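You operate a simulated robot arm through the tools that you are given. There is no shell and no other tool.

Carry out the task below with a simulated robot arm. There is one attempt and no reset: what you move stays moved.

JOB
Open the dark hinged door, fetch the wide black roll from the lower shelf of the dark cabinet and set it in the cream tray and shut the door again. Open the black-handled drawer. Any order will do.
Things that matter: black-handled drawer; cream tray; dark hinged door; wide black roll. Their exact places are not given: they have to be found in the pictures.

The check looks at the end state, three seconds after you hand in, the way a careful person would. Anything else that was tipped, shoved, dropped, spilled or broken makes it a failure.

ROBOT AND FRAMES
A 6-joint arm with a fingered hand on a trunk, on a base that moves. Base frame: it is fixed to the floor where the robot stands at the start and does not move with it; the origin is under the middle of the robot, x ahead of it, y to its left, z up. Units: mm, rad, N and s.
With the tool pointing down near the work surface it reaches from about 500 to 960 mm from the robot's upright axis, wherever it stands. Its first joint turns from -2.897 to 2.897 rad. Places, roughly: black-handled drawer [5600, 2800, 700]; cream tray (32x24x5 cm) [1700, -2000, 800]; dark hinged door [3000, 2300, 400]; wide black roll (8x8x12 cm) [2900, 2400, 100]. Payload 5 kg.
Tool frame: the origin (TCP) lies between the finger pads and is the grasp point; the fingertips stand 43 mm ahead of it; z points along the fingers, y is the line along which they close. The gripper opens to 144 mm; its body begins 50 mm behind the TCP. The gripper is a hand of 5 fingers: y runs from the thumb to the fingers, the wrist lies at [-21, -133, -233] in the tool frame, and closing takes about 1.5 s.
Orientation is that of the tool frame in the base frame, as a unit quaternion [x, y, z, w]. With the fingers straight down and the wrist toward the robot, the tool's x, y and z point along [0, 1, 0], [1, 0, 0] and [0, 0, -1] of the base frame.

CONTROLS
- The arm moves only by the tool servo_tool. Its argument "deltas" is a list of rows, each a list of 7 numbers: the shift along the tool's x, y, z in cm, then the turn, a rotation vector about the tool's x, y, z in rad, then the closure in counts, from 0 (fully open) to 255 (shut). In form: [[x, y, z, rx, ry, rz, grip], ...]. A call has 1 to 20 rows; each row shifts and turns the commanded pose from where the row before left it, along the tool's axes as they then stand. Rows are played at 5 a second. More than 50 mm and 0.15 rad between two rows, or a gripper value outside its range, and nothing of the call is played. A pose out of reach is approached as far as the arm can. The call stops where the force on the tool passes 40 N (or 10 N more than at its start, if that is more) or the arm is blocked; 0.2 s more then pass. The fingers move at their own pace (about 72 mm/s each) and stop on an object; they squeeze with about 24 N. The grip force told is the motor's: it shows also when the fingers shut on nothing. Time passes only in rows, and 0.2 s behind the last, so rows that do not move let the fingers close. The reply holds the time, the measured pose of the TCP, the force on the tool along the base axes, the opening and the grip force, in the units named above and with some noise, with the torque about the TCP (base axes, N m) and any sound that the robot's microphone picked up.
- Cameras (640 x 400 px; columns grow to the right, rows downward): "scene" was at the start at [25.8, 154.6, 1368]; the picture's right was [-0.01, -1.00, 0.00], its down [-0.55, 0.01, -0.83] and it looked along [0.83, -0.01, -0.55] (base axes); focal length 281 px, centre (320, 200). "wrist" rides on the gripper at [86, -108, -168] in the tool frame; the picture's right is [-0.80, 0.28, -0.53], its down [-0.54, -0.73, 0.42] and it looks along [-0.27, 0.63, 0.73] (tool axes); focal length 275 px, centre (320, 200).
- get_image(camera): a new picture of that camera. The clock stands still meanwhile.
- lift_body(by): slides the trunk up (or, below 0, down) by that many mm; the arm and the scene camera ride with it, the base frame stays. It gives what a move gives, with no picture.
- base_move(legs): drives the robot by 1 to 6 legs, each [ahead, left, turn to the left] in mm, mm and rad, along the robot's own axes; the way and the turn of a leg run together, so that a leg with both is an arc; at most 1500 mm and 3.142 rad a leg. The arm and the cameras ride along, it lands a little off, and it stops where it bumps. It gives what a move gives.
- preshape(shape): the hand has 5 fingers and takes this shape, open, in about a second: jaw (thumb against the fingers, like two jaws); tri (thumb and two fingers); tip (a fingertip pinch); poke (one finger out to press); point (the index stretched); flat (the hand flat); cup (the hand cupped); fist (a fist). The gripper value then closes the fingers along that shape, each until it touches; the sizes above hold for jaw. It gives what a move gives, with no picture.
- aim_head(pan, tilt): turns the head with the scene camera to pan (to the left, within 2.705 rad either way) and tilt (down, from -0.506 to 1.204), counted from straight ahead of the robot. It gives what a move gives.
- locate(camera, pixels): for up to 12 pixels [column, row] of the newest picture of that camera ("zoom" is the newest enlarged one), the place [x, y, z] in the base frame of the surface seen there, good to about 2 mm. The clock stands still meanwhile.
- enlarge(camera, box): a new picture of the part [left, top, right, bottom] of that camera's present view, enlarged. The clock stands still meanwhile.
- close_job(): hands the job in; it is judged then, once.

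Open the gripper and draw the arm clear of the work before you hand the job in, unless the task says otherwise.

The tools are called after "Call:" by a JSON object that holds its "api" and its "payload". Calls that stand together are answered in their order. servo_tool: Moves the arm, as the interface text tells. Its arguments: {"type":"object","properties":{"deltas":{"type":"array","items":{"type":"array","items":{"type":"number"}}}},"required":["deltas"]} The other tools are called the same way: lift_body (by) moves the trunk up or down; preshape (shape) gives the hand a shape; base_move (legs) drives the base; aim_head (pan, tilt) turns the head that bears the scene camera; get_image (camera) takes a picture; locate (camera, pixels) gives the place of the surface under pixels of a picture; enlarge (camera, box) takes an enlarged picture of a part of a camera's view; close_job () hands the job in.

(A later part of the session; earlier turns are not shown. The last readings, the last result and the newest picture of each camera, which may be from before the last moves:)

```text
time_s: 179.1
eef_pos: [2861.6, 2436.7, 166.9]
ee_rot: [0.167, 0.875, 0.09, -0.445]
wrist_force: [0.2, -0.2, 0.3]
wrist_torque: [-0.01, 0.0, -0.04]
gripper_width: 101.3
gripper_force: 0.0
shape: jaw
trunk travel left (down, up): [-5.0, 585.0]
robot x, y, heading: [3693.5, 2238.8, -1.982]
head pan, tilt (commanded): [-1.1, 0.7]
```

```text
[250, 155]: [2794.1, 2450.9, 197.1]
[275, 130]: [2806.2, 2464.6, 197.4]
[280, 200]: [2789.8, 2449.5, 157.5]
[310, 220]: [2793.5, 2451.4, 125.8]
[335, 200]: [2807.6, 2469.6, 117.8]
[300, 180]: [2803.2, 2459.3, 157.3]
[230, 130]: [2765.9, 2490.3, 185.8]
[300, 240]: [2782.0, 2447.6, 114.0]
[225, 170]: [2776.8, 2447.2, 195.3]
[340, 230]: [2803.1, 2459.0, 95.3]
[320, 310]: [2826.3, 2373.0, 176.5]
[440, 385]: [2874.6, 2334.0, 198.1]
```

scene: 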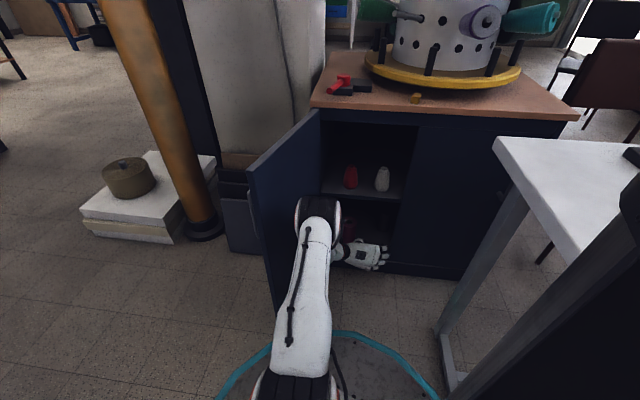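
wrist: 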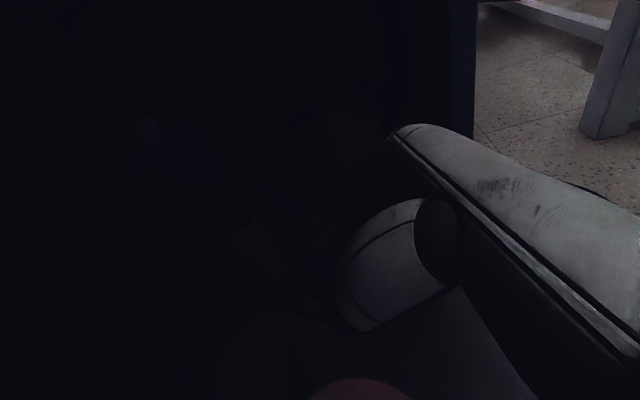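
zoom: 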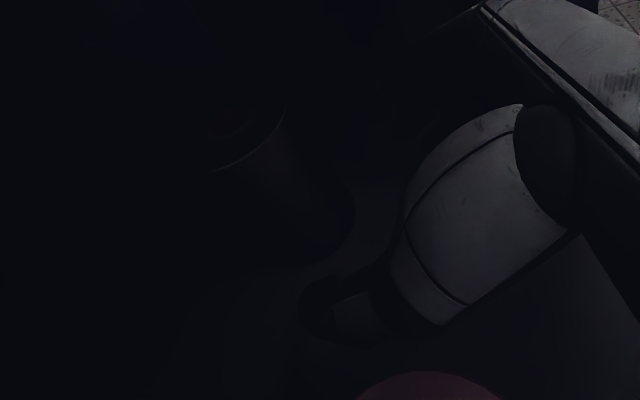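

The roll now stands at about (2770, 2485), straight ahead between thumb and fingers. I advance most of the way, 85 mm, slowly.

Call:
{"api": "servo_tool", "payload": {"deltas": [[0.98, 0.18, 1.41, 0, 0, 0, 75], [0.98, 0.18, 1.41, 0, 0, 0, 75], [0.98, 0.18, 1.41, 0, 0, 0, 75], [0.98, 0.18, 1.41, 0, 0, 0, 75], [0.98, 0.18, 1.41, 0, 0, 0, 75], [0, 0, 0, 0, 0, 0, 75]]}}

Call:
{"api": "enlarge", "payload": {"camera": "wrist", "box": [150, 130, 420, 400]}}

Call:
{"api": "get_image", "payload": {"camera": "scene"}}

```text
time_s: 180.5
eef_pos: [2824.6, 2458.3, 187.9]
ee_rot: [0.166, 0.876, 0.089, -0.445]
wrist_force: [0.4, -0.3, 0.5]
wrist_torque: [-0.01, -0.02, 0.0]
gripper_width: 101.2
gripper_force: 0.0
shape: jaw
out of reach, approached as far as the arm can: row 2, 3, 4, 5
trunk travel left (down, up): [-5.0, 585.0]
robot x, y, heading: [3693.7, 2235.7, -1.988]
head pan, tilt (commanded): [-1.1, 0.7]
```

```text
1.48 times, centred on (285, 265) of wrist
```

zoom: 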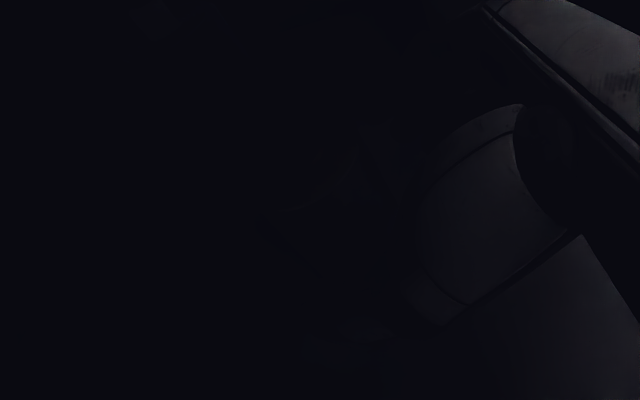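

```text
taken
```

scene: 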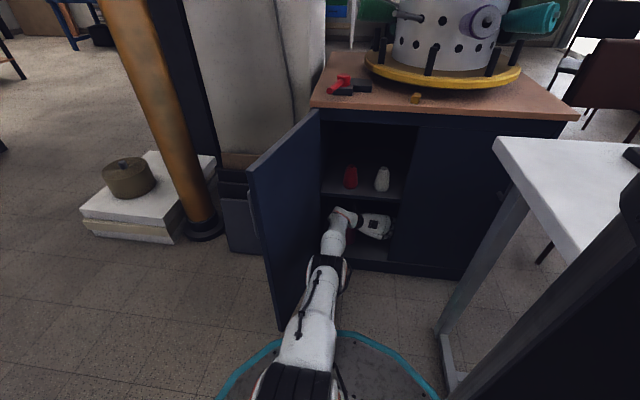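

The arm is at its reach limit again (z rose to 188). I pull back to the opening-out point, close the hand to 35 mm, and withdraw slightly so the base can drive 60 mm closer without touching anything.

Call:
{"api": "servo_tool", "payload": {"deltas": [[-2.1, -0.32, -1.1, 0, 0, 0, 75], [-2.1, -0.32, -1.1, 0, 0, 0, 75], [0, 0, 0, 0, 0, 0, 193], [0, 0, 0, 0, 0, 0, 193], [0, 0, 0, 0, 0, 0, 193], [0, 0, 0, 0, 0, 0, 193], [-1.1, 0.07, -1.33, 0, 0, 0, 193], [-1.1, 0.07, -1.33, 0, 0, 0, 193], [0, 0, 0, 0, 0, 0, 193]]}}

Call:
{"api": "enlarge", "payload": {"camera": "scene", "box": [330, 190, 400, 270]}}

```text
time_s: 182.5
eef_pos: [2894.2, 2427.0, 163.2]
ee_rot: [0.166, 0.875, 0.09, -0.445]
wrist_force: [-0.2, -0.5, -0.2]
wrist_torque: [-0.04, -0.02, 0.01]
gripper_width: 35.5
gripper_force: 0.1
shape: jaw
trunk travel left (down, up): [-5.0, 585.0]
robot x, y, heading: [3694.7, 2239.4, -1.989]
head pan, tilt (commanded): [-1.1, 0.7]
```

```text
5.00 times, centred on (365, 230) of scene
```

zoom: 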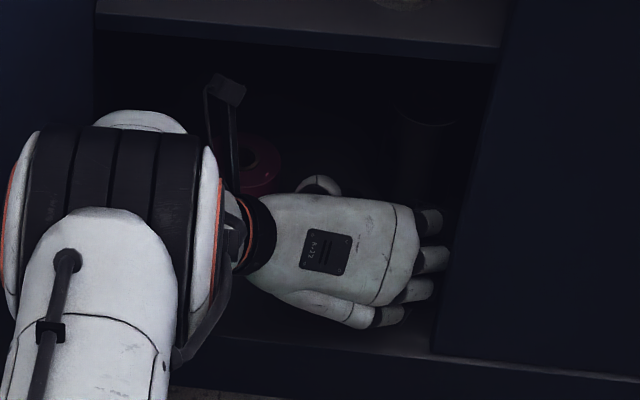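

No contact. I drive the base 60 mm toward the cabinet; the half-closed hand slides deeper into the free space.

Call:
{"api": "base_move", "payload": {"legs": [[24, -55, 0]]}}

Call:
{"api": "enlarge", "payload": {"camera": "scene", "box": [300, 160, 410, 290]}}

```text
time_s: 183.5
eef_pos: [2834.9, 2428.1, 163.8]
ee_rot: [0.168, 0.875, 0.091, -0.445]
wrist_force: [0.6, -0.6, 0.2]
wrist_torque: [0.0, -0.01, -0.01]
gripper_width: 35.2
gripper_force: 0.2
shape: jaw
trunk travel left (down, up): [-5.0, 585.0]
robot x, y, heading: [3632.3, 2235.6, -1.983]
head pan, tilt (commanded): [-1.1, 0.7]
```

```text
3.08 times, centred on (355, 225) of scene
```

zoom: 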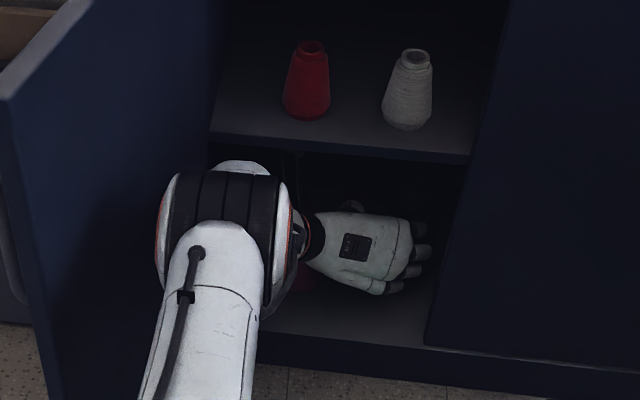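

Arrived without contact at (2835, 2428, 164). I open the hand to about 101 mm again.

Call:
{"api": "servo_tool", "payload": {"deltas": [[0, 0, 0, 0, 0, 0, 150], [0, 0, 0, 0, 0, 0, 110], [0, 0, 0, 0, 0, 0, 72], [0, 0, 0, 0, 0, 0, 72], [0, 0, 0, 0, 0, 0, 72]]}}

Call:
{"api": "enlarge", "payload": {"camera": "wrist", "box": [100, 130, 420, 400]}}

Call:
{"api": "locate", "payload": {"camera": "zoom", "pixels": [[200, 150], [230, 180], [260, 200], [280, 150], [250, 130], [220, 120], [300, 200], [320, 180], [280, 230], [180, 180], [320, 290], [300, 120]]}}

```text
time_s: 184.7
eef_pos: [2834.8, 2428.7, 165.7]
ee_rot: [0.167, 0.875, 0.09, -0.445]
wrist_force: [-0.1, 0.2, 0.2]
wrist_torque: [-0.02, -0.01, -0.03]
gripper_width: 103.0
gripper_force: 0.1
shape: jaw
trunk travel left (down, up): [-5.0, 585.0]
robot x, y, heading: [3631.9, 2238.2, -1.986]
head pan, tilt (commanded): [-1.1, 0.7]
```

```text
1.48 times, centred on (260, 265) of wrist
```

zoom: 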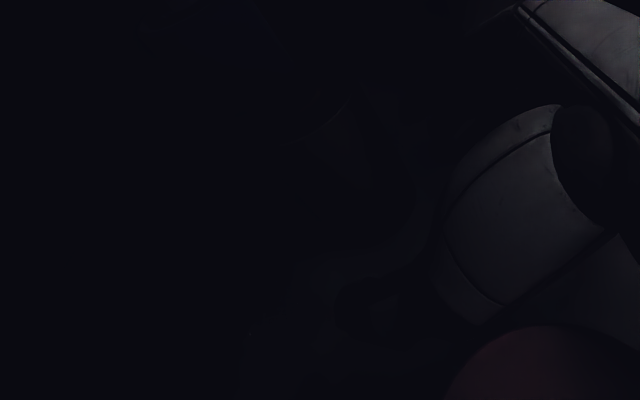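

```text
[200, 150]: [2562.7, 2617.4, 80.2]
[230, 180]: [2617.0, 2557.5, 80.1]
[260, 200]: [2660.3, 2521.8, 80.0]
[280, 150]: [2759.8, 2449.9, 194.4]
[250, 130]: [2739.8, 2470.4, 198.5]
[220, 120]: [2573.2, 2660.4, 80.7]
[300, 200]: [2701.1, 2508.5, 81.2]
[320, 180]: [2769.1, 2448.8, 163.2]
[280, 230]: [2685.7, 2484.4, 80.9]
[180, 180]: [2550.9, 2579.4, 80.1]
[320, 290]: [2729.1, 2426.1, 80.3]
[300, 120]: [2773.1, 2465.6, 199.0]
```

I sample more points on the roll in the same view to fix its axis.

Call:
{"api": "locate", "payload": {"camera": "zoom", "pixels": [[345, 102], [335, 112], [320, 122], [305, 132], [340, 150], [355, 170], [370, 140], [365, 190], [330, 170], [310, 160], [380, 170], [345, 190]]}}

```text
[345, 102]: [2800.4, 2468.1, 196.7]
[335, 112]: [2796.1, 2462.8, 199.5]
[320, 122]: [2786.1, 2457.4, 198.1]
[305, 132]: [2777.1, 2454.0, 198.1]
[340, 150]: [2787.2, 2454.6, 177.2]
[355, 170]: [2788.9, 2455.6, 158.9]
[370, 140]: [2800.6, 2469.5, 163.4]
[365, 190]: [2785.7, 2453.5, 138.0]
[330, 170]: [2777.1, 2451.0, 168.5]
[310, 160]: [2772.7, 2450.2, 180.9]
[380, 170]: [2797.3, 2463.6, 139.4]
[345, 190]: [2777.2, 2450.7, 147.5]
```

The roll's axis is at (2765, 2488). I shift the hand 20 mm toward the finger side and advance about 73 mm of the remaining 87 mm.

Call:
{"api": "servo_tool", "payload": {"deltas": [[0, 1.0, 0, 0, 0, 0, 72], [0, 1.0, 0, 0, 0, 0, 72], [0.85, 0.16, 1.17, 0, 0, 0, 72], [0.85, 0.16, 1.17, 0, 0, 0, 72], [0.85, 0.16, 1.17, 0, 0, 0, 72], [0.85, 0.16, 1.17, 0, 0, 0, 72], [0.85, 0.16, 1.17, 0, 0, 0, 72], [0, 0, 0, 0, 0, 0, 72]]}}

Call:
{"api": "enlarge", "payload": {"camera": "wrist", "box": [150, 130, 420, 400]}}

Call:
{"api": "enlarge", "payload": {"camera": "scene", "box": [300, 160, 410, 290]}}

```text
time_s: 186.5
eef_pos: [2779.0, 2482.6, 164.7]
ee_rot: [0.168, 0.875, 0.089, -0.445]
wrist_force: [0.4, 0.3, -0.4]
wrist_torque: [0.0, 0.01, 0.01]
gripper_width: 103.3
gripper_force: 0.1
shape: jaw
trunk travel left (down, up): [-5.0, 585.0]
robot x, y, heading: [3631.2, 2236.2, -1.983]
head pan, tilt (commanded): [-1.1, 0.7]
```

```text
1.48 times, centred on (285, 265) of wrist
```

zoom: 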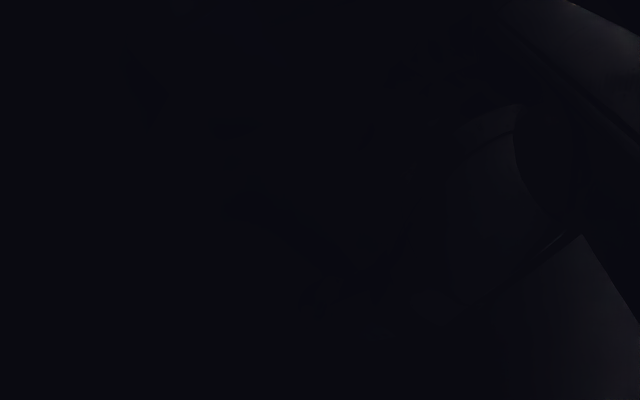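

```text
3.08 times, centred on (355, 225) of scene
```

zoom: 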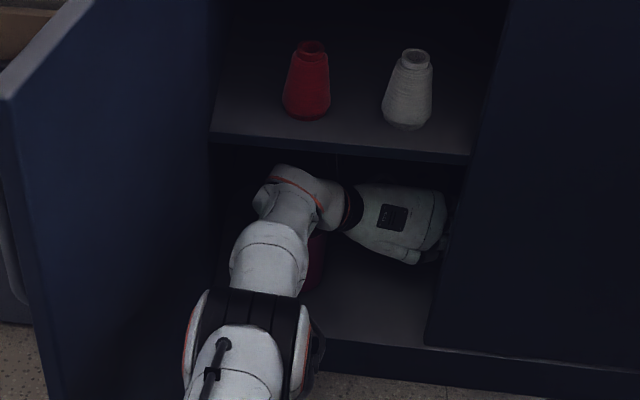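

No contact at (2779, 2483, 165). I sample a grid of pixels in the dark wrist view to check where the roll is now.

Call:
{"api": "locate", "payload": {"camera": "wrist", "pixels": [[250, 200], [280, 220], [300, 240], [320, 200], [260, 180], [290, 180], [310, 170], [270, 240], [300, 200], [330, 180], [280, 200], [310, 220]]}}

```text
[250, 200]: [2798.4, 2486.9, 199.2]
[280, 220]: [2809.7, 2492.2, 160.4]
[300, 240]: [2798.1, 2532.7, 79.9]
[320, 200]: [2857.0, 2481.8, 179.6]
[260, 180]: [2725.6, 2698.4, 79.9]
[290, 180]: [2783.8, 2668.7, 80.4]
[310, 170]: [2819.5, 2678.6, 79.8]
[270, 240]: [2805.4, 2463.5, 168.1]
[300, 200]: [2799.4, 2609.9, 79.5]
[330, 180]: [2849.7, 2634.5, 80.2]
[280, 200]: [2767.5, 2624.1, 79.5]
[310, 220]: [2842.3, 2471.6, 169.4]
```

Those refer to an older picture; I take a fresh wrist picture and sample again.

Call:
{"api": "get_image", "payload": {"camera": "wrist"}}

Call:
{"api": "locate", "payload": {"camera": "wrist", "pixels": [[250, 200], [280, 220], [300, 240], [320, 200], [260, 180], [290, 180], [310, 170], [270, 240], [300, 200], [240, 230], [280, 200], [310, 220]]}}

Call:
{"api": "locate", "payload": {"camera": "wrist", "pixels": [[290, 260], [270, 260], [300, 280], [260, 230], [330, 230], [320, 250], [340, 200], [230, 210], [275, 280], [310, 300], [290, 240], [330, 280]]}}

```text
taken
```

wrist: 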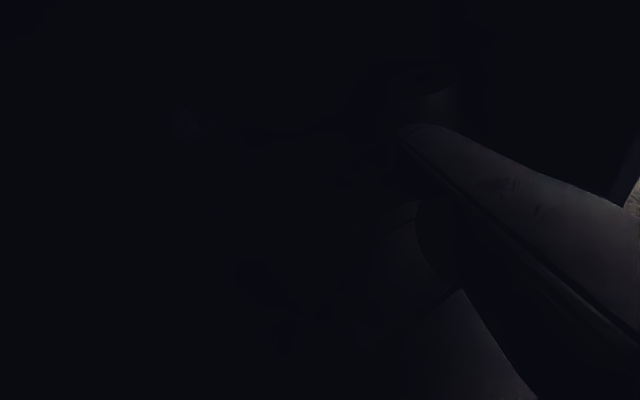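

```text
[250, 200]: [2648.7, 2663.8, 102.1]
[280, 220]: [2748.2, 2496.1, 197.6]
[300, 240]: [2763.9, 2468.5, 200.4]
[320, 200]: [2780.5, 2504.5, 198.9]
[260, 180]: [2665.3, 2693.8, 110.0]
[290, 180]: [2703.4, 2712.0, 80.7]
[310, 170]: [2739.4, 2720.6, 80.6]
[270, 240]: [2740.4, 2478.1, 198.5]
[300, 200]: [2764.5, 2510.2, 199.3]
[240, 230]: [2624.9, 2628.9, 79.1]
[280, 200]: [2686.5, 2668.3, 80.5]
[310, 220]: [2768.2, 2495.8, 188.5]
```

```text
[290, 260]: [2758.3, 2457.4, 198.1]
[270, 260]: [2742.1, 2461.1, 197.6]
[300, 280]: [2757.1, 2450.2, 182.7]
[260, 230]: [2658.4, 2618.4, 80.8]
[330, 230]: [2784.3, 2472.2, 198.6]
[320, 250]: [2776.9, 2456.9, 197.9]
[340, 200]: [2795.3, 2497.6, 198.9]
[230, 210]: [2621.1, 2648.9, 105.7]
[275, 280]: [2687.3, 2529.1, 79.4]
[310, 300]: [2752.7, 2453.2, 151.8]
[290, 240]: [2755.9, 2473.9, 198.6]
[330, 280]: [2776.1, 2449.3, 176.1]
```

The roll is still at about (2766, 2489), between thumb and fingers. I advance the last 14 mm and close the hand on it.

Call:
{"api": "servo_tool", "payload": {"deltas": [[0.85, 0.12, 1.17, 0, 0, 0, 72], [0, 0, 0, 0, 0, 0, 72], [0, 0, 0, 0, 0, 0, 120], [0, 0, 0, 0, 0, 0, 160], [0, 0, 0, 0, 0, 0, 200], [0, 0, 0, 0, 0, 0, 255], [0, 0, 0, 0, 0, 0, 255], [0, 0, 0, 0, 0, 0, 255], [0, 0, 0, 0, 0, 0, 255], [0, 0, 0, 0, 0, 0, 255], [0, 0, 0, 0, 0, 0, 255]]}}

```text
time_s: 188.9
eef_pos: [2776.3, 2482.0, 165.4]
ee_rot: [0.167, 0.875, 0.09, -0.445]
wrist_force: [-1.7, -1.4, -0.6]
wrist_torque: [0.04, -0.06, 0.01]
gripper_width: 58.7
gripper_force: 24.5
shape: jaw
out of reach, approached as far as the arm can: row 1
trunk travel left (down, up): [-5.0, 585.0]
robot x, y, heading: [3632.7, 2237.5, -1.986]
head pan, tilt (commanded): [-1.1, 0.7]
```

The hand holds something at 58.7 mm with 24 N. I check the roll's position relative to the hand now.

Call:
{"api": "get_image", "payload": {"camera": "wrist"}}

Call:
{"api": "locate", "payload": {"camera": "wrist", "pixels": [[250, 200], [280, 220], [300, 240], [320, 200], [270, 190], [290, 180], [310, 190], [270, 240], [300, 200], [240, 230], [260, 210], [310, 220]]}}

Call:
{"api": "locate", "payload": {"camera": "wrist", "pixels": [[290, 260], [270, 260], [300, 280], [260, 230], [330, 230], [320, 250], [340, 200], [250, 240], [285, 290], [310, 300], [340, 180], [330, 280]]}}

```text
taken
```

wrist: 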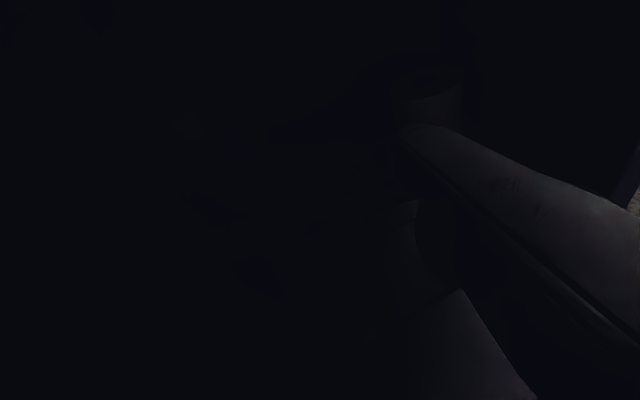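

```text
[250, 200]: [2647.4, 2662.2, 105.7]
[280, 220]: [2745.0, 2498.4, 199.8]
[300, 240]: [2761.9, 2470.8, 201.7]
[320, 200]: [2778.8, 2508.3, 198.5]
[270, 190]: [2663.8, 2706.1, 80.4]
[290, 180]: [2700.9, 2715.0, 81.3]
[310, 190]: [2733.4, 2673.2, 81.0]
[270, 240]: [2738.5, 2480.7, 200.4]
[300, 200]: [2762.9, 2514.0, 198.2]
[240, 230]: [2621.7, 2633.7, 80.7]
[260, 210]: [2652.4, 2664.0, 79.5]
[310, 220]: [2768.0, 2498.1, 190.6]
```

```text
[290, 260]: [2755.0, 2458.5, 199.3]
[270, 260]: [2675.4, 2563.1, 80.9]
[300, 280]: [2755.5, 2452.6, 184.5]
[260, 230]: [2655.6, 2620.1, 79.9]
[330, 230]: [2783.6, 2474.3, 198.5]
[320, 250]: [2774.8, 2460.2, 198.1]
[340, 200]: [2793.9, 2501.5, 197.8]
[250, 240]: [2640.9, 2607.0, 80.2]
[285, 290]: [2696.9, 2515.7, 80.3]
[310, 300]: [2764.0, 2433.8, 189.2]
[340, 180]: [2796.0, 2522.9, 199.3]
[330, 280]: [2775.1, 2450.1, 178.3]
```

The roll's axis is within about 10 mm of the grasp centre, so the fingers seem wrapped round it. I lift 15 mm and see whether it comes along.

Call:
{"api": "servo_tool", "payload": {"deltas": [[0.6, 0.01, -0.44, 0, 0, 0, 255], [0.6, 0.01, -0.44, 0, 0, 0, 255], [0, 0, 0, 0, 0, 0, 255], [0, 0, 0, 0, 0, 0, 255]]}}

Call:
{"api": "get_image", "payload": {"camera": "wrist"}}

Call:
{"api": "locate", "payload": {"camera": "wrist", "pixels": [[280, 220], [300, 240], [320, 200], [300, 200], [290, 260], [330, 230], [320, 250], [340, 200], [300, 280], [330, 280], [310, 220], [275, 240]]}}

```text
time_s: 189.9
eef_pos: [2773.7, 2482.9, 180.4]
ee_rot: [0.168, 0.875, 0.09, -0.445]
wrist_force: [-0.9, 0.0, -3.2]
wrist_torque: [0.0, -0.03, -0.02]
gripper_width: 58.7
gripper_force: 23.8
shape: jaw
trunk travel left (down, up): [-5.0, 585.0]
robot x, y, heading: [3632.1, 2239.7, -1.984]
head pan, tilt (commanded): [-1.1, 0.7]
```

```text
taken
```

wrist: 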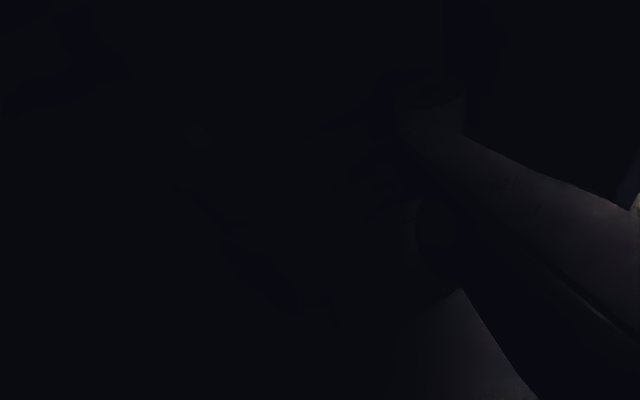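

```text
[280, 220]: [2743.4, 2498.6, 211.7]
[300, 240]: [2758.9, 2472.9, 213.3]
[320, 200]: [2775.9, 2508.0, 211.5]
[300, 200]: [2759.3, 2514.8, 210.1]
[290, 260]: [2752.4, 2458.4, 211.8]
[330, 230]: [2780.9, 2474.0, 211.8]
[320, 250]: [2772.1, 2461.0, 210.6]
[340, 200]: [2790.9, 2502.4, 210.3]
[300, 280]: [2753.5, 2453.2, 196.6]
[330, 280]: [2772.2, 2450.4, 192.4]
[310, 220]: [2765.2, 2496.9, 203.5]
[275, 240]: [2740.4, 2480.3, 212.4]
```

The roll is lifted (its top went from 199 to 212) and the weight shows (−3 N). Before moving out I measure the upper shelf's underside, which limits how high I can carry the wrist camera.

Call:
{"api": "get_image", "payload": {"camera": "scene"}}

Call:
{"api": "enlarge", "payload": {"camera": "scene", "box": [300, 160, 410, 290]}}

Call:
{"api": "locate", "payload": {"camera": "zoom", "pixels": [[340, 140], [340, 147], [340, 152], [340, 157], [260, 133], [260, 140], [420, 150], [420, 158], [300, 140], [300, 148], [330, 350], [215, 160]]}}

```text
taken
```

scene: 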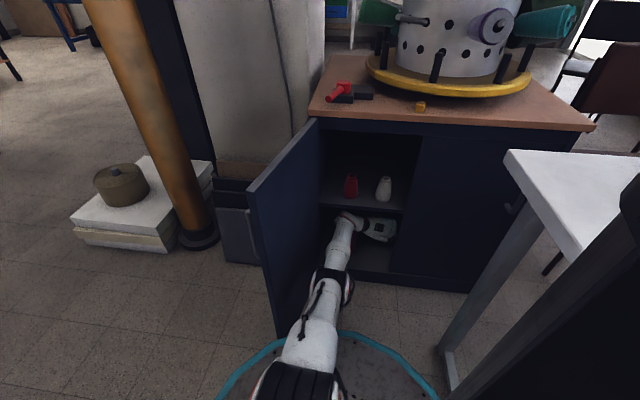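

```text
3.08 times, centred on (355, 225) of scene
```

zoom: 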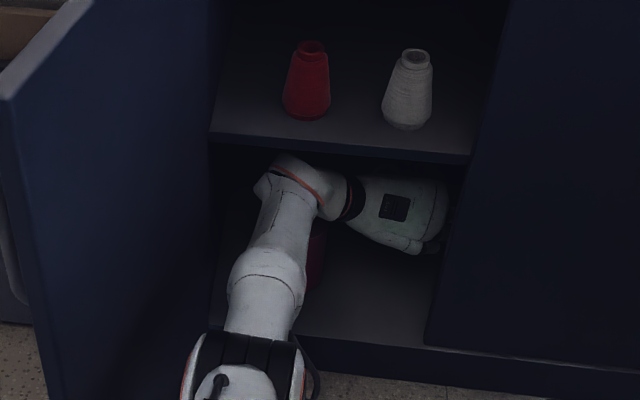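

```text
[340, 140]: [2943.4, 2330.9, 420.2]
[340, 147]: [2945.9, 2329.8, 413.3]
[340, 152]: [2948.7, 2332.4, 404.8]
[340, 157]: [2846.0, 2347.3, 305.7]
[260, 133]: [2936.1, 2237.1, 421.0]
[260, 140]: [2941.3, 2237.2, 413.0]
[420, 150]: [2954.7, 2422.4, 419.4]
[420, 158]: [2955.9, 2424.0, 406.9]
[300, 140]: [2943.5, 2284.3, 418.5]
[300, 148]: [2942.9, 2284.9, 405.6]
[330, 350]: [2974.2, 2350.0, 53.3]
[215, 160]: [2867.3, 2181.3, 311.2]
```

The shelf board spans z 402–420 with its front at x≈2945. I check the wrist dome's height at (285,165) in the zoom.

Call:
{"api": "locate", "payload": {"camera": "zoom", "pixels": [[285, 160], [275, 165], [300, 168], [265, 185], [320, 180], [330, 190], [285, 200], [350, 190], [370, 185], [310, 160], [280, 260], [400, 180]]}}

```text
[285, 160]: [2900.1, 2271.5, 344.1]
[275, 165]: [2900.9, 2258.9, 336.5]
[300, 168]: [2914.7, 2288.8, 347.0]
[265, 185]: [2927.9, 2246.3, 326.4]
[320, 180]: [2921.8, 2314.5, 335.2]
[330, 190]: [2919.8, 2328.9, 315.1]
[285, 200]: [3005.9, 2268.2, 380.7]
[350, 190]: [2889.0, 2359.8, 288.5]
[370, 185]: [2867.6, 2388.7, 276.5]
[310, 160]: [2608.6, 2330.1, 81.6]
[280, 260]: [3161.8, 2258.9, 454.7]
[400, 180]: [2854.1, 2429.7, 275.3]
```

The wrist and forearm have little headroom under the shelf here, so I first pull straight back 68 mm along the way I came, carrying the roll low, before raising it.

Call:
{"api": "servo_tool", "payload": {"deltas": [[-1.03, -0.2, -1.62, 0, 0, 0, 255], [-1.03, -0.2, -1.62, 0, 0, 0, 255], [-1.03, -0.2, -1.62, 0, 0, 0, 255], [-1.03, -0.2, -1.62, 0, 0, 0, 255], [0, 0, 0, 0, 0, 0, 255]]}}

Call:
{"api": "get_image", "payload": {"camera": "wrist"}}

Call:
{"api": "enlarge", "payload": {"camera": "scene", "box": [300, 160, 410, 290]}}

```text
time_s: 190.4
eef_pos: [2764.9, 2481.3, 218.1]
ee_rot: [0.171, 0.851, 0.087, -0.49]
wrist_force: [2.2, 0.4, -27.6]
wrist_torque: [3.48, 1.74, 0.36]
gripper_width: 58.2
gripper_force: 23.9
shape: jaw
trunk travel left (down, up): [-5.0, 585.0]
robot x, y, heading: [3631.2, 2241.5, -1.988]
head pan, tilt (commanded): [-1.1, 0.7]
stopped in row 2: the force on the tool passed its limit at 134 N (the readings are from after the stop); the commanded pose is now the measured one
```

```text
taken
```

wrist: 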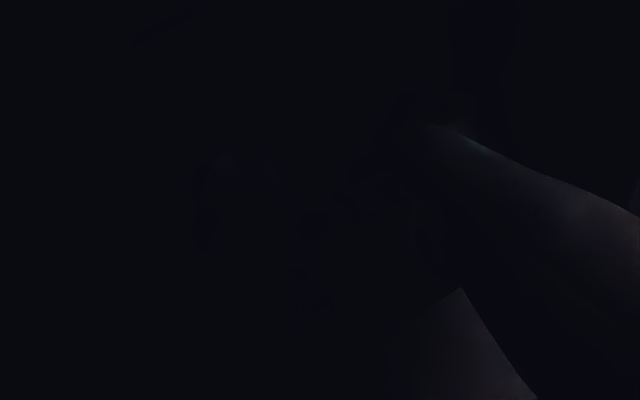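

```text
3.08 times, centred on (355, 225) of scene
```

zoom: 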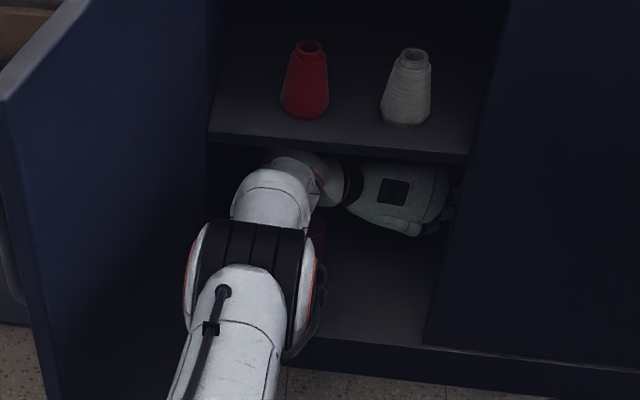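

The arm sprang upward out of its nearly straight posture and the wrist camera pressed on the shelf's underside (−28 N now). I lower the hand 25 mm right away.

Call:
{"api": "servo_tool", "payload": {"deltas": [[-0.54, 0.01, 0.32, 0, 0, 0, 255], [-0.54, 0.01, 0.32, 0, 0, 0, 255], [-0.54, 0.01, 0.32, 0, 0, 0, 255], [-0.54, 0.01, 0.32, 0, 0, 0, 255], [0, 0, 0, 0, 0, 0, 255]]}}

Call:
{"api": "enlarge", "payload": {"camera": "scene", "box": [300, 160, 410, 290]}}

```text
time_s: 191.6
eef_pos: [2760.5, 2482.1, 200.6]
ee_rot: [0.169, 0.847, 0.087, -0.496]
wrist_force: [0.1, 0.0, -4.8]
wrist_torque: [-0.02, -0.04, -0.01]
gripper_width: 58.3
gripper_force: 24.3
shape: jaw
trunk travel left (down, up): [-5.0, 585.0]
robot x, y, heading: [3628.8, 2237.0, -1.985]
head pan, tilt (commanded): [-1.1, 0.7]
```

```text
3.08 times, centred on (355, 225) of scene
```

zoom: 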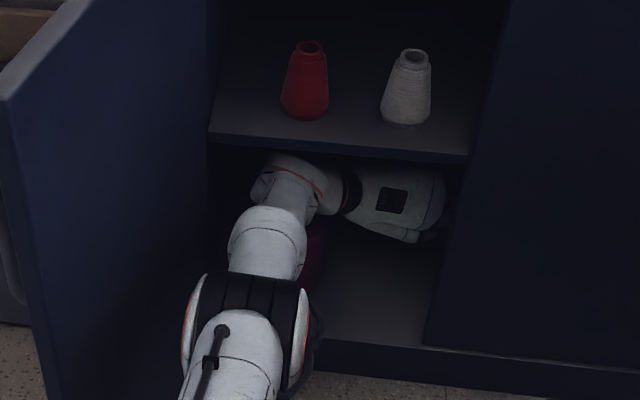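

The roll is still held and the contact is gone; both cones on the upper shelf look unmoved. I retreat in small, slow steps with a slight downward bias, checking often.

Call:
{"api": "servo_tool", "payload": {"deltas": [[-0.56, -0.08, -0.59, 0, 0, 0, 255], [-0.56, -0.08, -0.59, 0, 0, 0, 255], [-0.56, -0.08, -0.59, 0, 0, 0, 255], [0, 0, 0, 0, 0, 0, 255]]}}

```text
time_s: 192.6
eef_pos: [2781.5, 2471.2, 194.0]
ee_rot: [0.17, 0.847, 0.088, -0.496]
wrist_force: [-0.2, -0.2, -3.9]
wrist_torque: [0.0, -0.08, 0.0]
gripper_width: 58.0
gripper_force: 23.8
shape: jaw
trunk travel left (down, up): [-5.0, 585.0]
robot x, y, heading: [3631.9, 2237.7, -1.987]
head pan, tilt (commanded): [-1.1, 0.7]
```

Behaving well now at (2782, 2471, 194). I continue back to about (2842, 2447, 190).

Call:
{"api": "servo_tool", "payload": {"deltas": [[-0.59, 0, -0.91, 0, 0, 0, 255], [-0.59, 0, -0.91, 0, 0, 0, 255], [-0.59, 0, -0.91, 0, 0, 0, 255], [-0.59, 0, -0.91, 0, 0, 0, 255], [-0.59, 0, -0.91, 0, 0, 0, 255], [-0.59, 0, -0.91, 0, 0, 0, 255], [0, 0, 0, 0, 0, 0, 255]]}}

Call:
{"api": "enlarge", "payload": {"camera": "scene", "box": [300, 160, 410, 290]}}

Call:
{"api": "get_image", "payload": {"camera": "wrist"}}

```text
time_s: 194.2
eef_pos: [2843.3, 2446.9, 190.4]
ee_rot: [0.17, 0.847, 0.088, -0.495]
wrist_force: [0.4, -0.3, -2.5]
wrist_torque: [-0.04, -0.03, 0.0]
gripper_width: 58.4
gripper_force: 23.9
shape: jaw
trunk travel left (down, up): [-5.0, 585.0]
robot x, y, heading: [3631.5, 2235.6, -1.987]
head pan, tilt (commanded): [-1.1, 0.7]
```

```text
3.08 times, centred on (355, 225) of scene
```

zoom: 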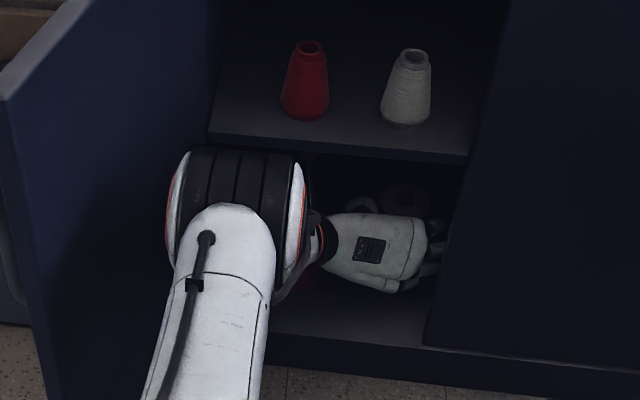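

```text
taken
```

wrist: 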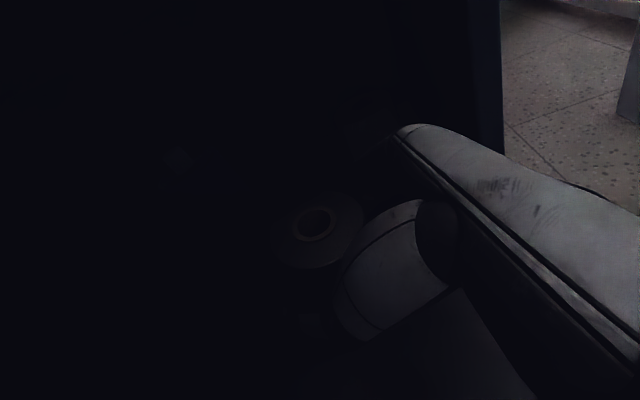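

The roll is firmly in the hand. I raise it 20 mm (thumb then passes above the red roll) and yaw the hand 5° to give the wrist more room from the hinge side.

Call:
{"api": "servo_tool", "payload": {"deltas": [[0.87, -0.02, -0.49, 0.038, -0.001, -0.0214, 255], [0.87, -0.02, -0.49, 0.038, -0.001, -0.0214, 255], [0, 0, 0, 0, 0, 0, 255]]}}

Call:
{"api": "servo_tool", "payload": {"deltas": [[-0.43, -0.41, -0.76, 0, 0, 0, 255], [-0.43, -0.41, -0.76, 0, 0, 0, 255], [-0.43, -0.41, -0.76, 0, 0, 0, 255], [0, 0, 0, 0, 0, 0, 255]]}}

Call:
{"api": "enlarge", "payload": {"camera": "scene", "box": [300, 160, 410, 290]}}

```text
time_s: 195.0
eef_pos: [2841.2, 2445.8, 210.2]
ee_rot: [0.133, 0.854, 0.067, -0.498]
wrist_force: [0.1, 0.2, -2.9]
wrist_torque: [0.02, -0.06, 0.0]
gripper_width: 58.5
gripper_force: 24.3
shape: jaw
trunk travel left (down, up): [-5.0, 585.0]
robot x, y, heading: [3629.7, 2238.2, -1.987]
head pan, tilt (commanded): [-1.1, 0.7]
```

```text
time_s: 196.0
eef_pos: [2863.2, 2425.2, 212.3]
ee_rot: [0.132, 0.855, 0.065, -0.498]
wrist_force: [-0.6, -0.1, -2.2]
wrist_torque: [0.01, -0.01, 0.0]
gripper_width: 58.3
gripper_force: 24.1
shape: jaw
trunk travel left (down, up): [-5.0, 585.0]
robot x, y, heading: [3631.0, 2240.5, -1.988]
head pan, tilt (commanded): [-1.1, 0.7]
```

```text
3.08 times, centred on (355, 225) of scene
```

zoom: 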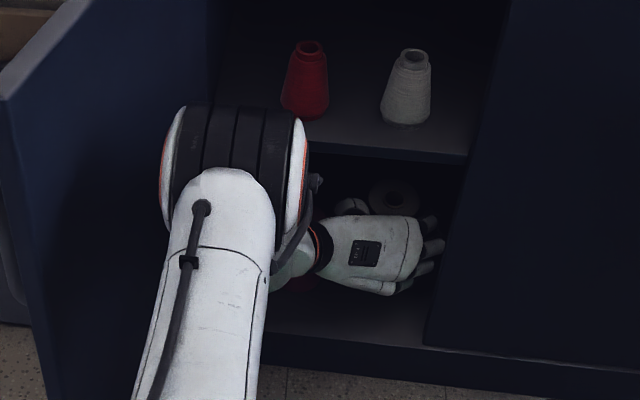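

Still free (z=212). I continue to (2882, 2404) and then straight out along +x for 60 mm.

Call:
{"api": "servo_tool", "payload": {"deltas": [[-0.5, -0.49, -0.65, 0, 0, 0, 255], [-0.5, -0.49, -0.65, 0, 0, 0, 255], [-0.5, -0.49, -0.65, 0, 0, 0, 255], [0, 0, 0, 0, 0, 0, 255]]}}

Call:
{"api": "servo_tool", "payload": {"deltas": [[-0.71, 0.44, -1.25, 0, 0, 0, 255], [-0.71, 0.44, -1.25, 0, 0, 0, 255], [-0.71, 0.44, -1.25, 0, 0, 0, 255], [-0.71, 0.44, -1.25, 0, 0, 0, 255], [0, 0, 0, 0, 0, 0, 255]]}}

Call:
{"api": "enlarge", "payload": {"camera": "scene", "box": [300, 160, 410, 290]}}

```text
time_s: 197.0
eef_pos: [2882.6, 2406.3, 208.0]
ee_rot: [0.132, 0.854, 0.066, -0.499]
wrist_force: [0.3, -0.1, -2.9]
wrist_torque: [0.02, -0.04, 0.01]
gripper_width: 58.1
gripper_force: 23.6
shape: jaw
trunk travel left (down, up): [-5.0, 585.0]
robot x, y, heading: [3633.9, 2236.6, -1.99]
head pan, tilt (commanded): [-1.1, 0.7]
```

```text
time_s: 198.2
eef_pos: [2943.3, 2401.3, 207.1]
ee_rot: [0.132, 0.854, 0.066, -0.498]
wrist_force: [4.1, -34.5, 1.3]
wrist_torque: [0.16, -0.31, -1.8]
gripper_width: 56.1
gripper_force: 23.8
shape: jaw
trunk travel left (down, up): [-5.0, 585.0]
robot x, y, heading: [3632.8, 2238.9, -1.983]
head pan, tilt (commanded): [-1.1, 0.7]
```

```text
3.08 times, centred on (355, 225) of scene
```

zoom: 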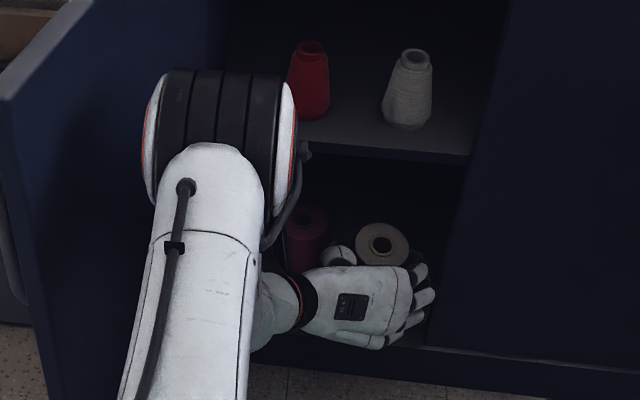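

The fingers press on the panel edge (−34 N in y) while passing it. I ease 12 mm toward -y and go on outward.

Call:
{"api": "servo_tool", "payload": {"deltas": [[-0.16, -1.15, -0.24, 0, 0, 0, 255], [0, 0, 0, 0, 0, 0, 255]]}}

Call:
{"api": "servo_tool", "payload": {"deltas": [[-0.71, 0.44, -1.25, 0, 0, 0, 255], [-0.71, 0.44, -1.25, 0, 0, 0, 255], [-0.71, 0.44, -1.25, 0, 0, 0, 255], [-0.71, 0.44, -1.25, 0, 0, 0, 255], [-0.71, 0.44, -1.25, 0, 0, 0, 255], [0, 0, 0, 0, 0, 0, 255]]}}

Call:
{"api": "enlarge", "payload": {"camera": "scene", "box": [280, 160, 420, 310]}}

```text
time_s: 198.8
eef_pos: [2941.7, 2395.0, 208.4]
ee_rot: [0.134, 0.854, 0.067, -0.497]
wrist_force: [0.2, 0.3, -3.7]
wrist_torque: [0.03, -0.04, -0.01]
gripper_width: 58.2
gripper_force: 24.3
shape: jaw
trunk travel left (down, up): [-5.0, 585.0]
robot x, y, heading: [3630.8, 2240.3, -1.987]
head pan, tilt (commanded): [-1.1, 0.7]
```

```text
time_s: 200.2
eef_pos: [3015.9, 2391.7, 208.1]
ee_rot: [0.133, 0.855, 0.066, -0.498]
wrist_force: [0.5, -0.1, -3.2]
wrist_torque: [0.02, -0.04, -0.03]
gripper_width: 58.0
gripper_force: 24.1
shape: jaw
trunk travel left (down, up): [-5.0, 585.0]
robot x, y, heading: [3633.1, 2238.5, -1.986]
head pan, tilt (commanded): [-1.1, 0.7]
```

```text
2.67 times, centred on (350, 235) of scene
```

zoom: 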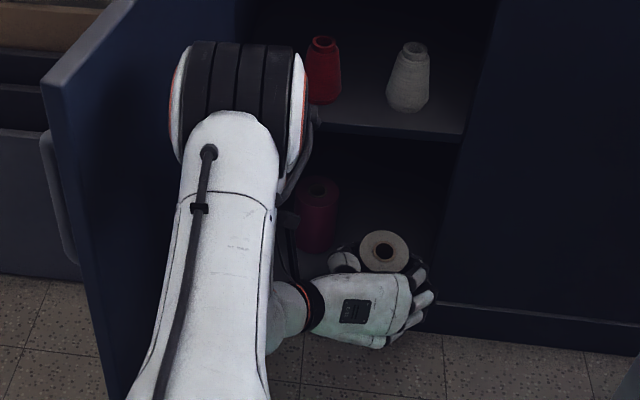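

The roll is out through the opening (3016, 2392, 208). I back the base 150 mm in +x to get well clear, then check all items.

Call:
{"api": "base_move", "payload": {"legs": [[-60, 137, 0]]}}

Call:
{"api": "get_image", "payload": {"camera": "scene"}}

Call:
{"api": "get_image", "payload": {"camera": "wrist"}}

```text
time_s: 201.6
eef_pos: [3168.9, 2392.1, 208.9]
ee_rot: [0.133, 0.854, 0.067, -0.498]
wrist_force: [0.5, 0.0, -4.2]
wrist_torque: [-0.01, -0.04, 0.0]
gripper_width: 58.2
gripper_force: 24.2
shape: jaw
trunk travel left (down, up): [-5.0, 585.0]
robot x, y, heading: [3785.2, 2230.9, -1.986]
head pan, tilt (commanded): [-1.1, 0.7]
```

```text
taken
```

scene: 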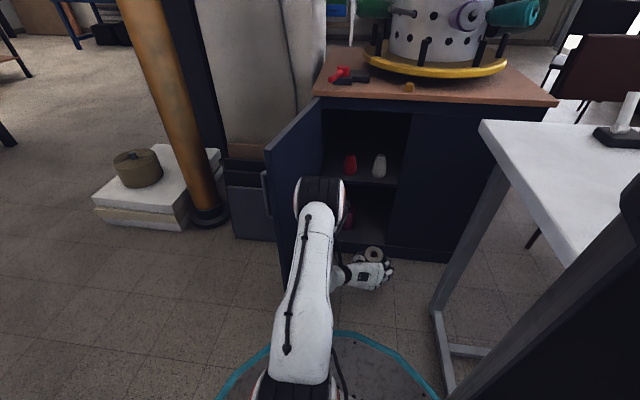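

```text
taken
```

wrist: 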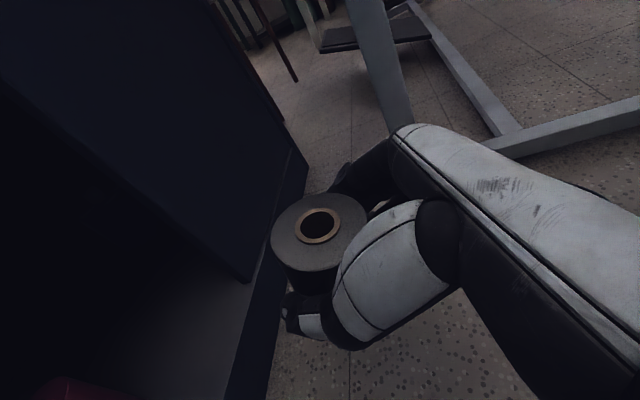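

The roll is held securely. To travel I must clear the open door's top (768), so I raise the trunk fully.

Call:
{"api": "lift_body", "payload": {"by": 580}}

Call:
{"api": "aim_head", "payload": {"pan": -1.1, "tilt": 0.95}}

Call:
{"api": "get_image", "payload": {"camera": "scene"}}

```text
refused: 580 is not a number from -400 to 400
```

```text
time_s: 202.4
eef_pos: [3169.0, 2390.5, 208.4]
ee_rot: [0.133, 0.855, 0.066, -0.497]
wrist_force: [-0.7, 0.6, -3.3]
wrist_torque: [0.03, -0.07, 0.0]
gripper_width: 58.1
gripper_force: 24.2
shape: jaw
trunk travel left (down, up): [-5.0, 585.0]
robot x, y, heading: [3786.2, 2232.5, -1.986]
head pan, tilt (commanded): [-1.1, 0.949]
```

```text
taken
```

scene: 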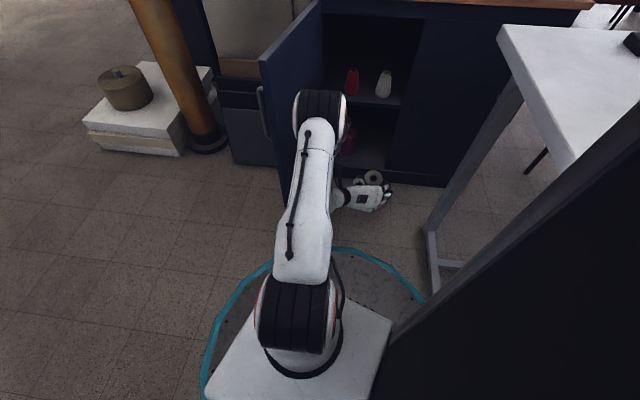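

The lift is limited to 400 per call, so I raise it in two steps.

Call:
{"api": "lift_body", "payload": {"by": 300}}

Call:
{"api": "lift_body", "payload": {"by": 280}}

Call:
{"api": "get_image", "payload": {"camera": "scene"}}

```text
time_s: 205.4
eef_pos: [3168.7, 2389.8, 508.1]
ee_rot: [0.134, 0.854, 0.066, -0.498]
wrist_force: [-0.6, 0.9, -4.4]
wrist_torque: [-0.02, -0.06, 0.0]
gripper_width: 57.7
gripper_force: 24.4
shape: jaw
trunk travel left (down, up): [-305.0, 285.0]
robot x, y, heading: [3783.0, 2233.1, -1.985]
head pan, tilt (commanded): [-1.1, 0.949]
```

```text
time_s: 208.2
eef_pos: [3168.4, 2391.8, 788.9]
ee_rot: [0.133, 0.854, 0.066, -0.499]
wrist_force: [-0.1, -0.4, -3.3]
wrist_torque: [0.01, -0.02, 0.0]
gripper_width: 57.9
gripper_force: 24.3
shape: jaw
trunk travel left (down, up): [-585.0, 5.0]
robot x, y, heading: [3789.1, 2232.4, -1.986]
head pan, tilt (commanded): [-1.1, 0.949]
```

```text
taken
```

scene: 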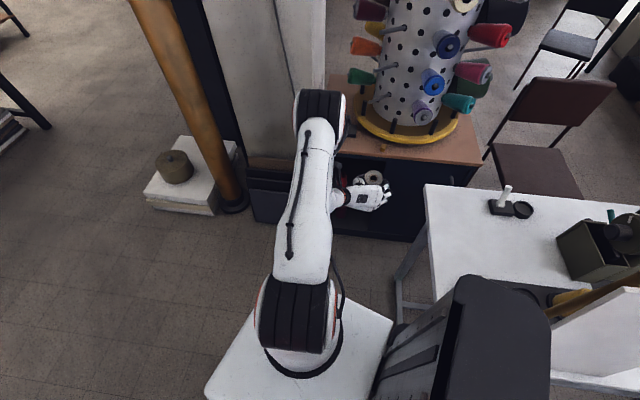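

Raised to z=789 (roll bottom about 705). I raise the hand another 120 mm with the arm so the roll clears the door's top.

Call:
{"api": "servo_tool", "payload": {"deltas": [[2.6, -0.06, -1.49, 0, 0, 0, 255], [2.6, -0.06, -1.49, 0, 0, 0, 255], [2.6, -0.06, -1.49, 0, 0, 0, 255], [2.6, -0.06, -1.49, 0, 0, 0, 255], [0, 0, 0, 0, 0, 0, 255]]}}

Call:
{"api": "get_image", "payload": {"camera": "wrist"}}

```text
time_s: 209.4
eef_pos: [3170.1, 2387.0, 908.3]
ee_rot: [0.133, 0.854, 0.066, -0.498]
wrist_force: [0.3, -0.1, -3.9]
wrist_torque: [0.01, -0.01, 0.02]
gripper_width: 57.7
gripper_force: 24.0
shape: jaw
trunk travel left (down, up): [-585.0, 5.0]
robot x, y, heading: [3788.6, 2233.8, -1.986]
head pan, tilt (commanded): [-1.1, 0.949]
```

```text
taken
```

wrist: 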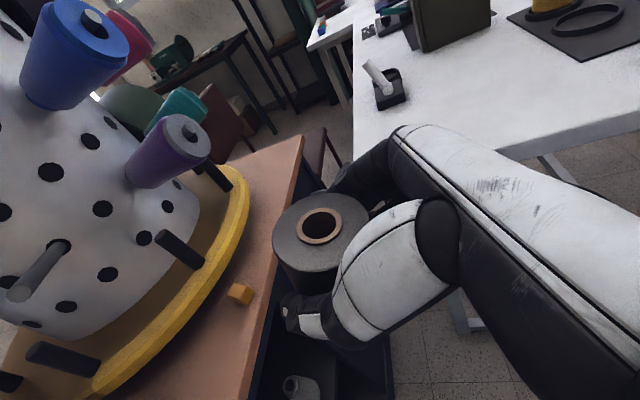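

The roll's bottom is now at about 823, above the door. I look along the way back down the aisle before driving.

Call:
{"api": "aim_head", "payload": {"pan": 0.5, "tilt": 0.7}}

Call:
{"api": "get_image", "payload": {"camera": "scene"}}

```text
time_s: 211.1
eef_pos: [3168.8, 2387.0, 907.7]
ee_rot: [0.133, 0.854, 0.067, -0.498]
wrist_force: [-0.7, 0.0, -3.0]
wrist_torque: [-0.02, -0.04, 0.01]
gripper_width: 57.8
gripper_force: 23.7
shape: jaw
trunk travel left (down, up): [-585.0, 5.0]
robot x, y, heading: [3783.4, 2239.1, -1.987]
head pan, tilt (commanded): [0.499, 0.7]
```

```text
taken
```

scene: 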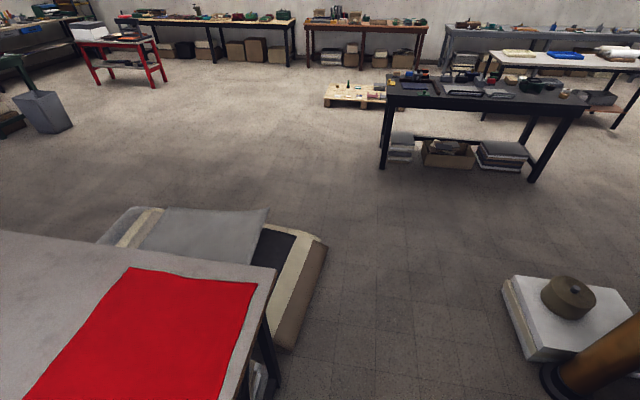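

I locate the pallet's corners, bench corner, centre table and the tray table for route planning.

Call:
{"api": "locate", "payload": {"camera": "scene", "pixels": [[290, 345], [325, 245], [270, 270], [383, 168], [530, 182], [390, 80], [580, 100], [505, 285], [530, 355], [505, 53], [490, 55], [620, 128]]}}

```text
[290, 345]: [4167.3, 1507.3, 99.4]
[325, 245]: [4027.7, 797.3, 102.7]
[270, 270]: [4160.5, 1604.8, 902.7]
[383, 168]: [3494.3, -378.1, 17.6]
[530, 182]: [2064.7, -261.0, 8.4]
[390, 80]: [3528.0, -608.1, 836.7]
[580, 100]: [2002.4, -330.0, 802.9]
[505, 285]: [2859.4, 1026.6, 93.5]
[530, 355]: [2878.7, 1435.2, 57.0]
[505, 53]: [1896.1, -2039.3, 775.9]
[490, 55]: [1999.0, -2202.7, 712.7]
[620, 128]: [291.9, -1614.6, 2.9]
```

The pallet's edge runs from (4167, 1507) to (4028, 797). I drive back down the aisle in two legs, to about (3700, 1300) and then (3600, 600).

Call:
{"api": "base_move", "payload": {"legs": [[890, 300, 0], [681, 192, 0]]}}

Call:
{"api": "get_image", "payload": {"camera": "wrist"}}

```text
time_s: 219.6
eef_pos: [3002.9, 696.3, 907.4]
ee_rot: [0.11, 0.858, 0.053, -0.499]
wrist_force: [-0.4, -0.8, -4.2]
wrist_torque: [0.03, -0.04, 0.01]
gripper_width: 57.7
gripper_force: 24.3
shape: jaw
trunk travel left (down, up): [-585.0, 5.0]
robot x, y, heading: [3627.3, 578.9, -1.933]
head pan, tilt (commanded): [0.499, 0.7]
```

```text
taken
```

wrist: 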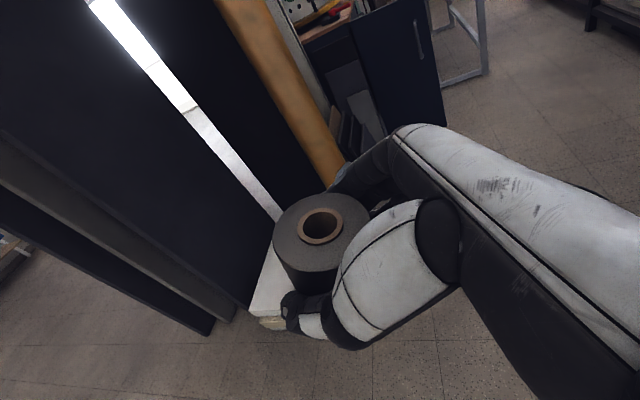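

Roll safe in hand. I drive west past the centre table to about (1000, 200), then turn left 1.83 rad so the arm points toward the tray table.

Call:
{"api": "base_move", "payload": {"legs": [[643, -1160, 0], [643, -1160, 0]]}}

Call:
{"api": "base_move", "payload": {"legs": [[0, 0, 1.76]]}}

Call:
{"api": "aim_head", "payload": {"pan": -1.1, "tilt": 0.6}}

Call:
{"api": "get_image", "payload": {"camera": "scene"}}

```text
time_s: 232.5
eef_pos: [379.4, 298.6, 906.7]
ee_rot: [0.113, 0.857, 0.054, -0.499]
wrist_force: [0.3, -0.5, -3.7]
wrist_torque: [-0.01, -0.04, -0.01]
gripper_width: 57.8
gripper_force: 23.7
shape: jaw
trunk travel left (down, up): [-585.0, 5.0]
robot x, y, heading: [1000.6, 176.3, -1.94]
head pan, tilt (commanded): [0.499, 0.7]
```

```text
time_s: 237.1
eef_pos: [986.1, -455.8, 907.4]
ee_rot: [-0.584, 0.638, -0.347, -0.364]
wrist_force: [0.3, 0.5, -3.4]
wrist_torque: [0.05, -0.01, 0.03]
gripper_width: 57.6
gripper_force: 23.9
shape: jaw
trunk travel left (down, up): [-585.0, 5.0]
robot x, y, heading: [998.0, 176.9, -0.192]
head pan, tilt (commanded): [0.499, 0.7]
```

```text
time_s: 238.8
eef_pos: [984.9, -457.7, 908.6]
ee_rot: [-0.584, 0.638, -0.347, -0.364]
wrist_force: [0.4, -0.7, -3.8]
wrist_torque: [0.06, -0.02, 0.01]
gripper_width: 57.5
gripper_force: 24.2
shape: jaw
trunk travel left (down, up): [-585.0, 5.0]
robot x, y, heading: [1003.7, 177.3, -0.197]
head pan, tilt (commanded): [-1.1, 0.6]
```

```text
taken
```

scene: 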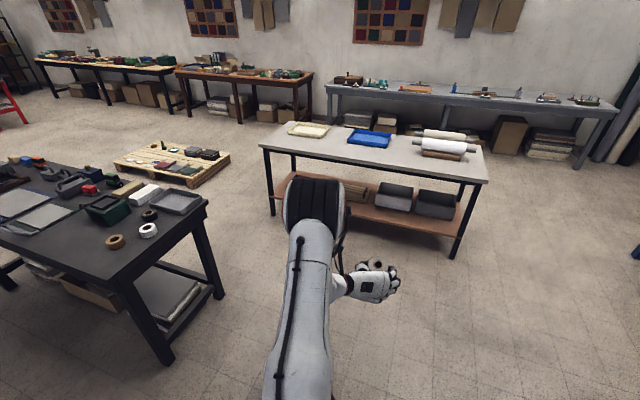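

The tray (310,130) is in view. I enlarge and locate its corners precisely.

Call:
{"api": "enlarge", "payload": {"camera": "scene", "box": [255, 105, 415, 205]}}

Call:
{"api": "locate", "payload": {"camera": "zoom", "pixels": [[130, 92], [278, 122], [175, 66], [300, 80], [205, 95], [150, 85], [260, 105], [215, 78], [20, 150], [120, 175], [240, 110], [180, 100]]}}

```text
4.00 times, centred on (335, 155) of scene
```

zoom: 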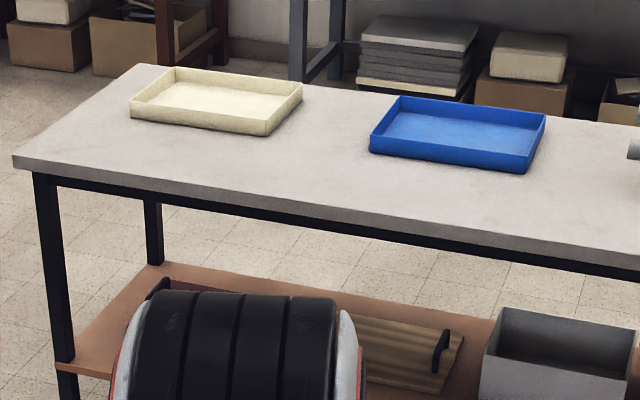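

```text
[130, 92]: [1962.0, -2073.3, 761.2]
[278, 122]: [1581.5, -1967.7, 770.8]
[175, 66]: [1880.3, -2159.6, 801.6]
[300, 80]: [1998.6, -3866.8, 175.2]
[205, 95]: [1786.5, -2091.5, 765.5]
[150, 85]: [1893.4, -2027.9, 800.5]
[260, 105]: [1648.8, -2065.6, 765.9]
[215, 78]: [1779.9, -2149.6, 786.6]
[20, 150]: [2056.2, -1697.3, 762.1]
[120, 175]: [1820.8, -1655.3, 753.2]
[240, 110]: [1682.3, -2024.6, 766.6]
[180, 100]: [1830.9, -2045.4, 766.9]
```

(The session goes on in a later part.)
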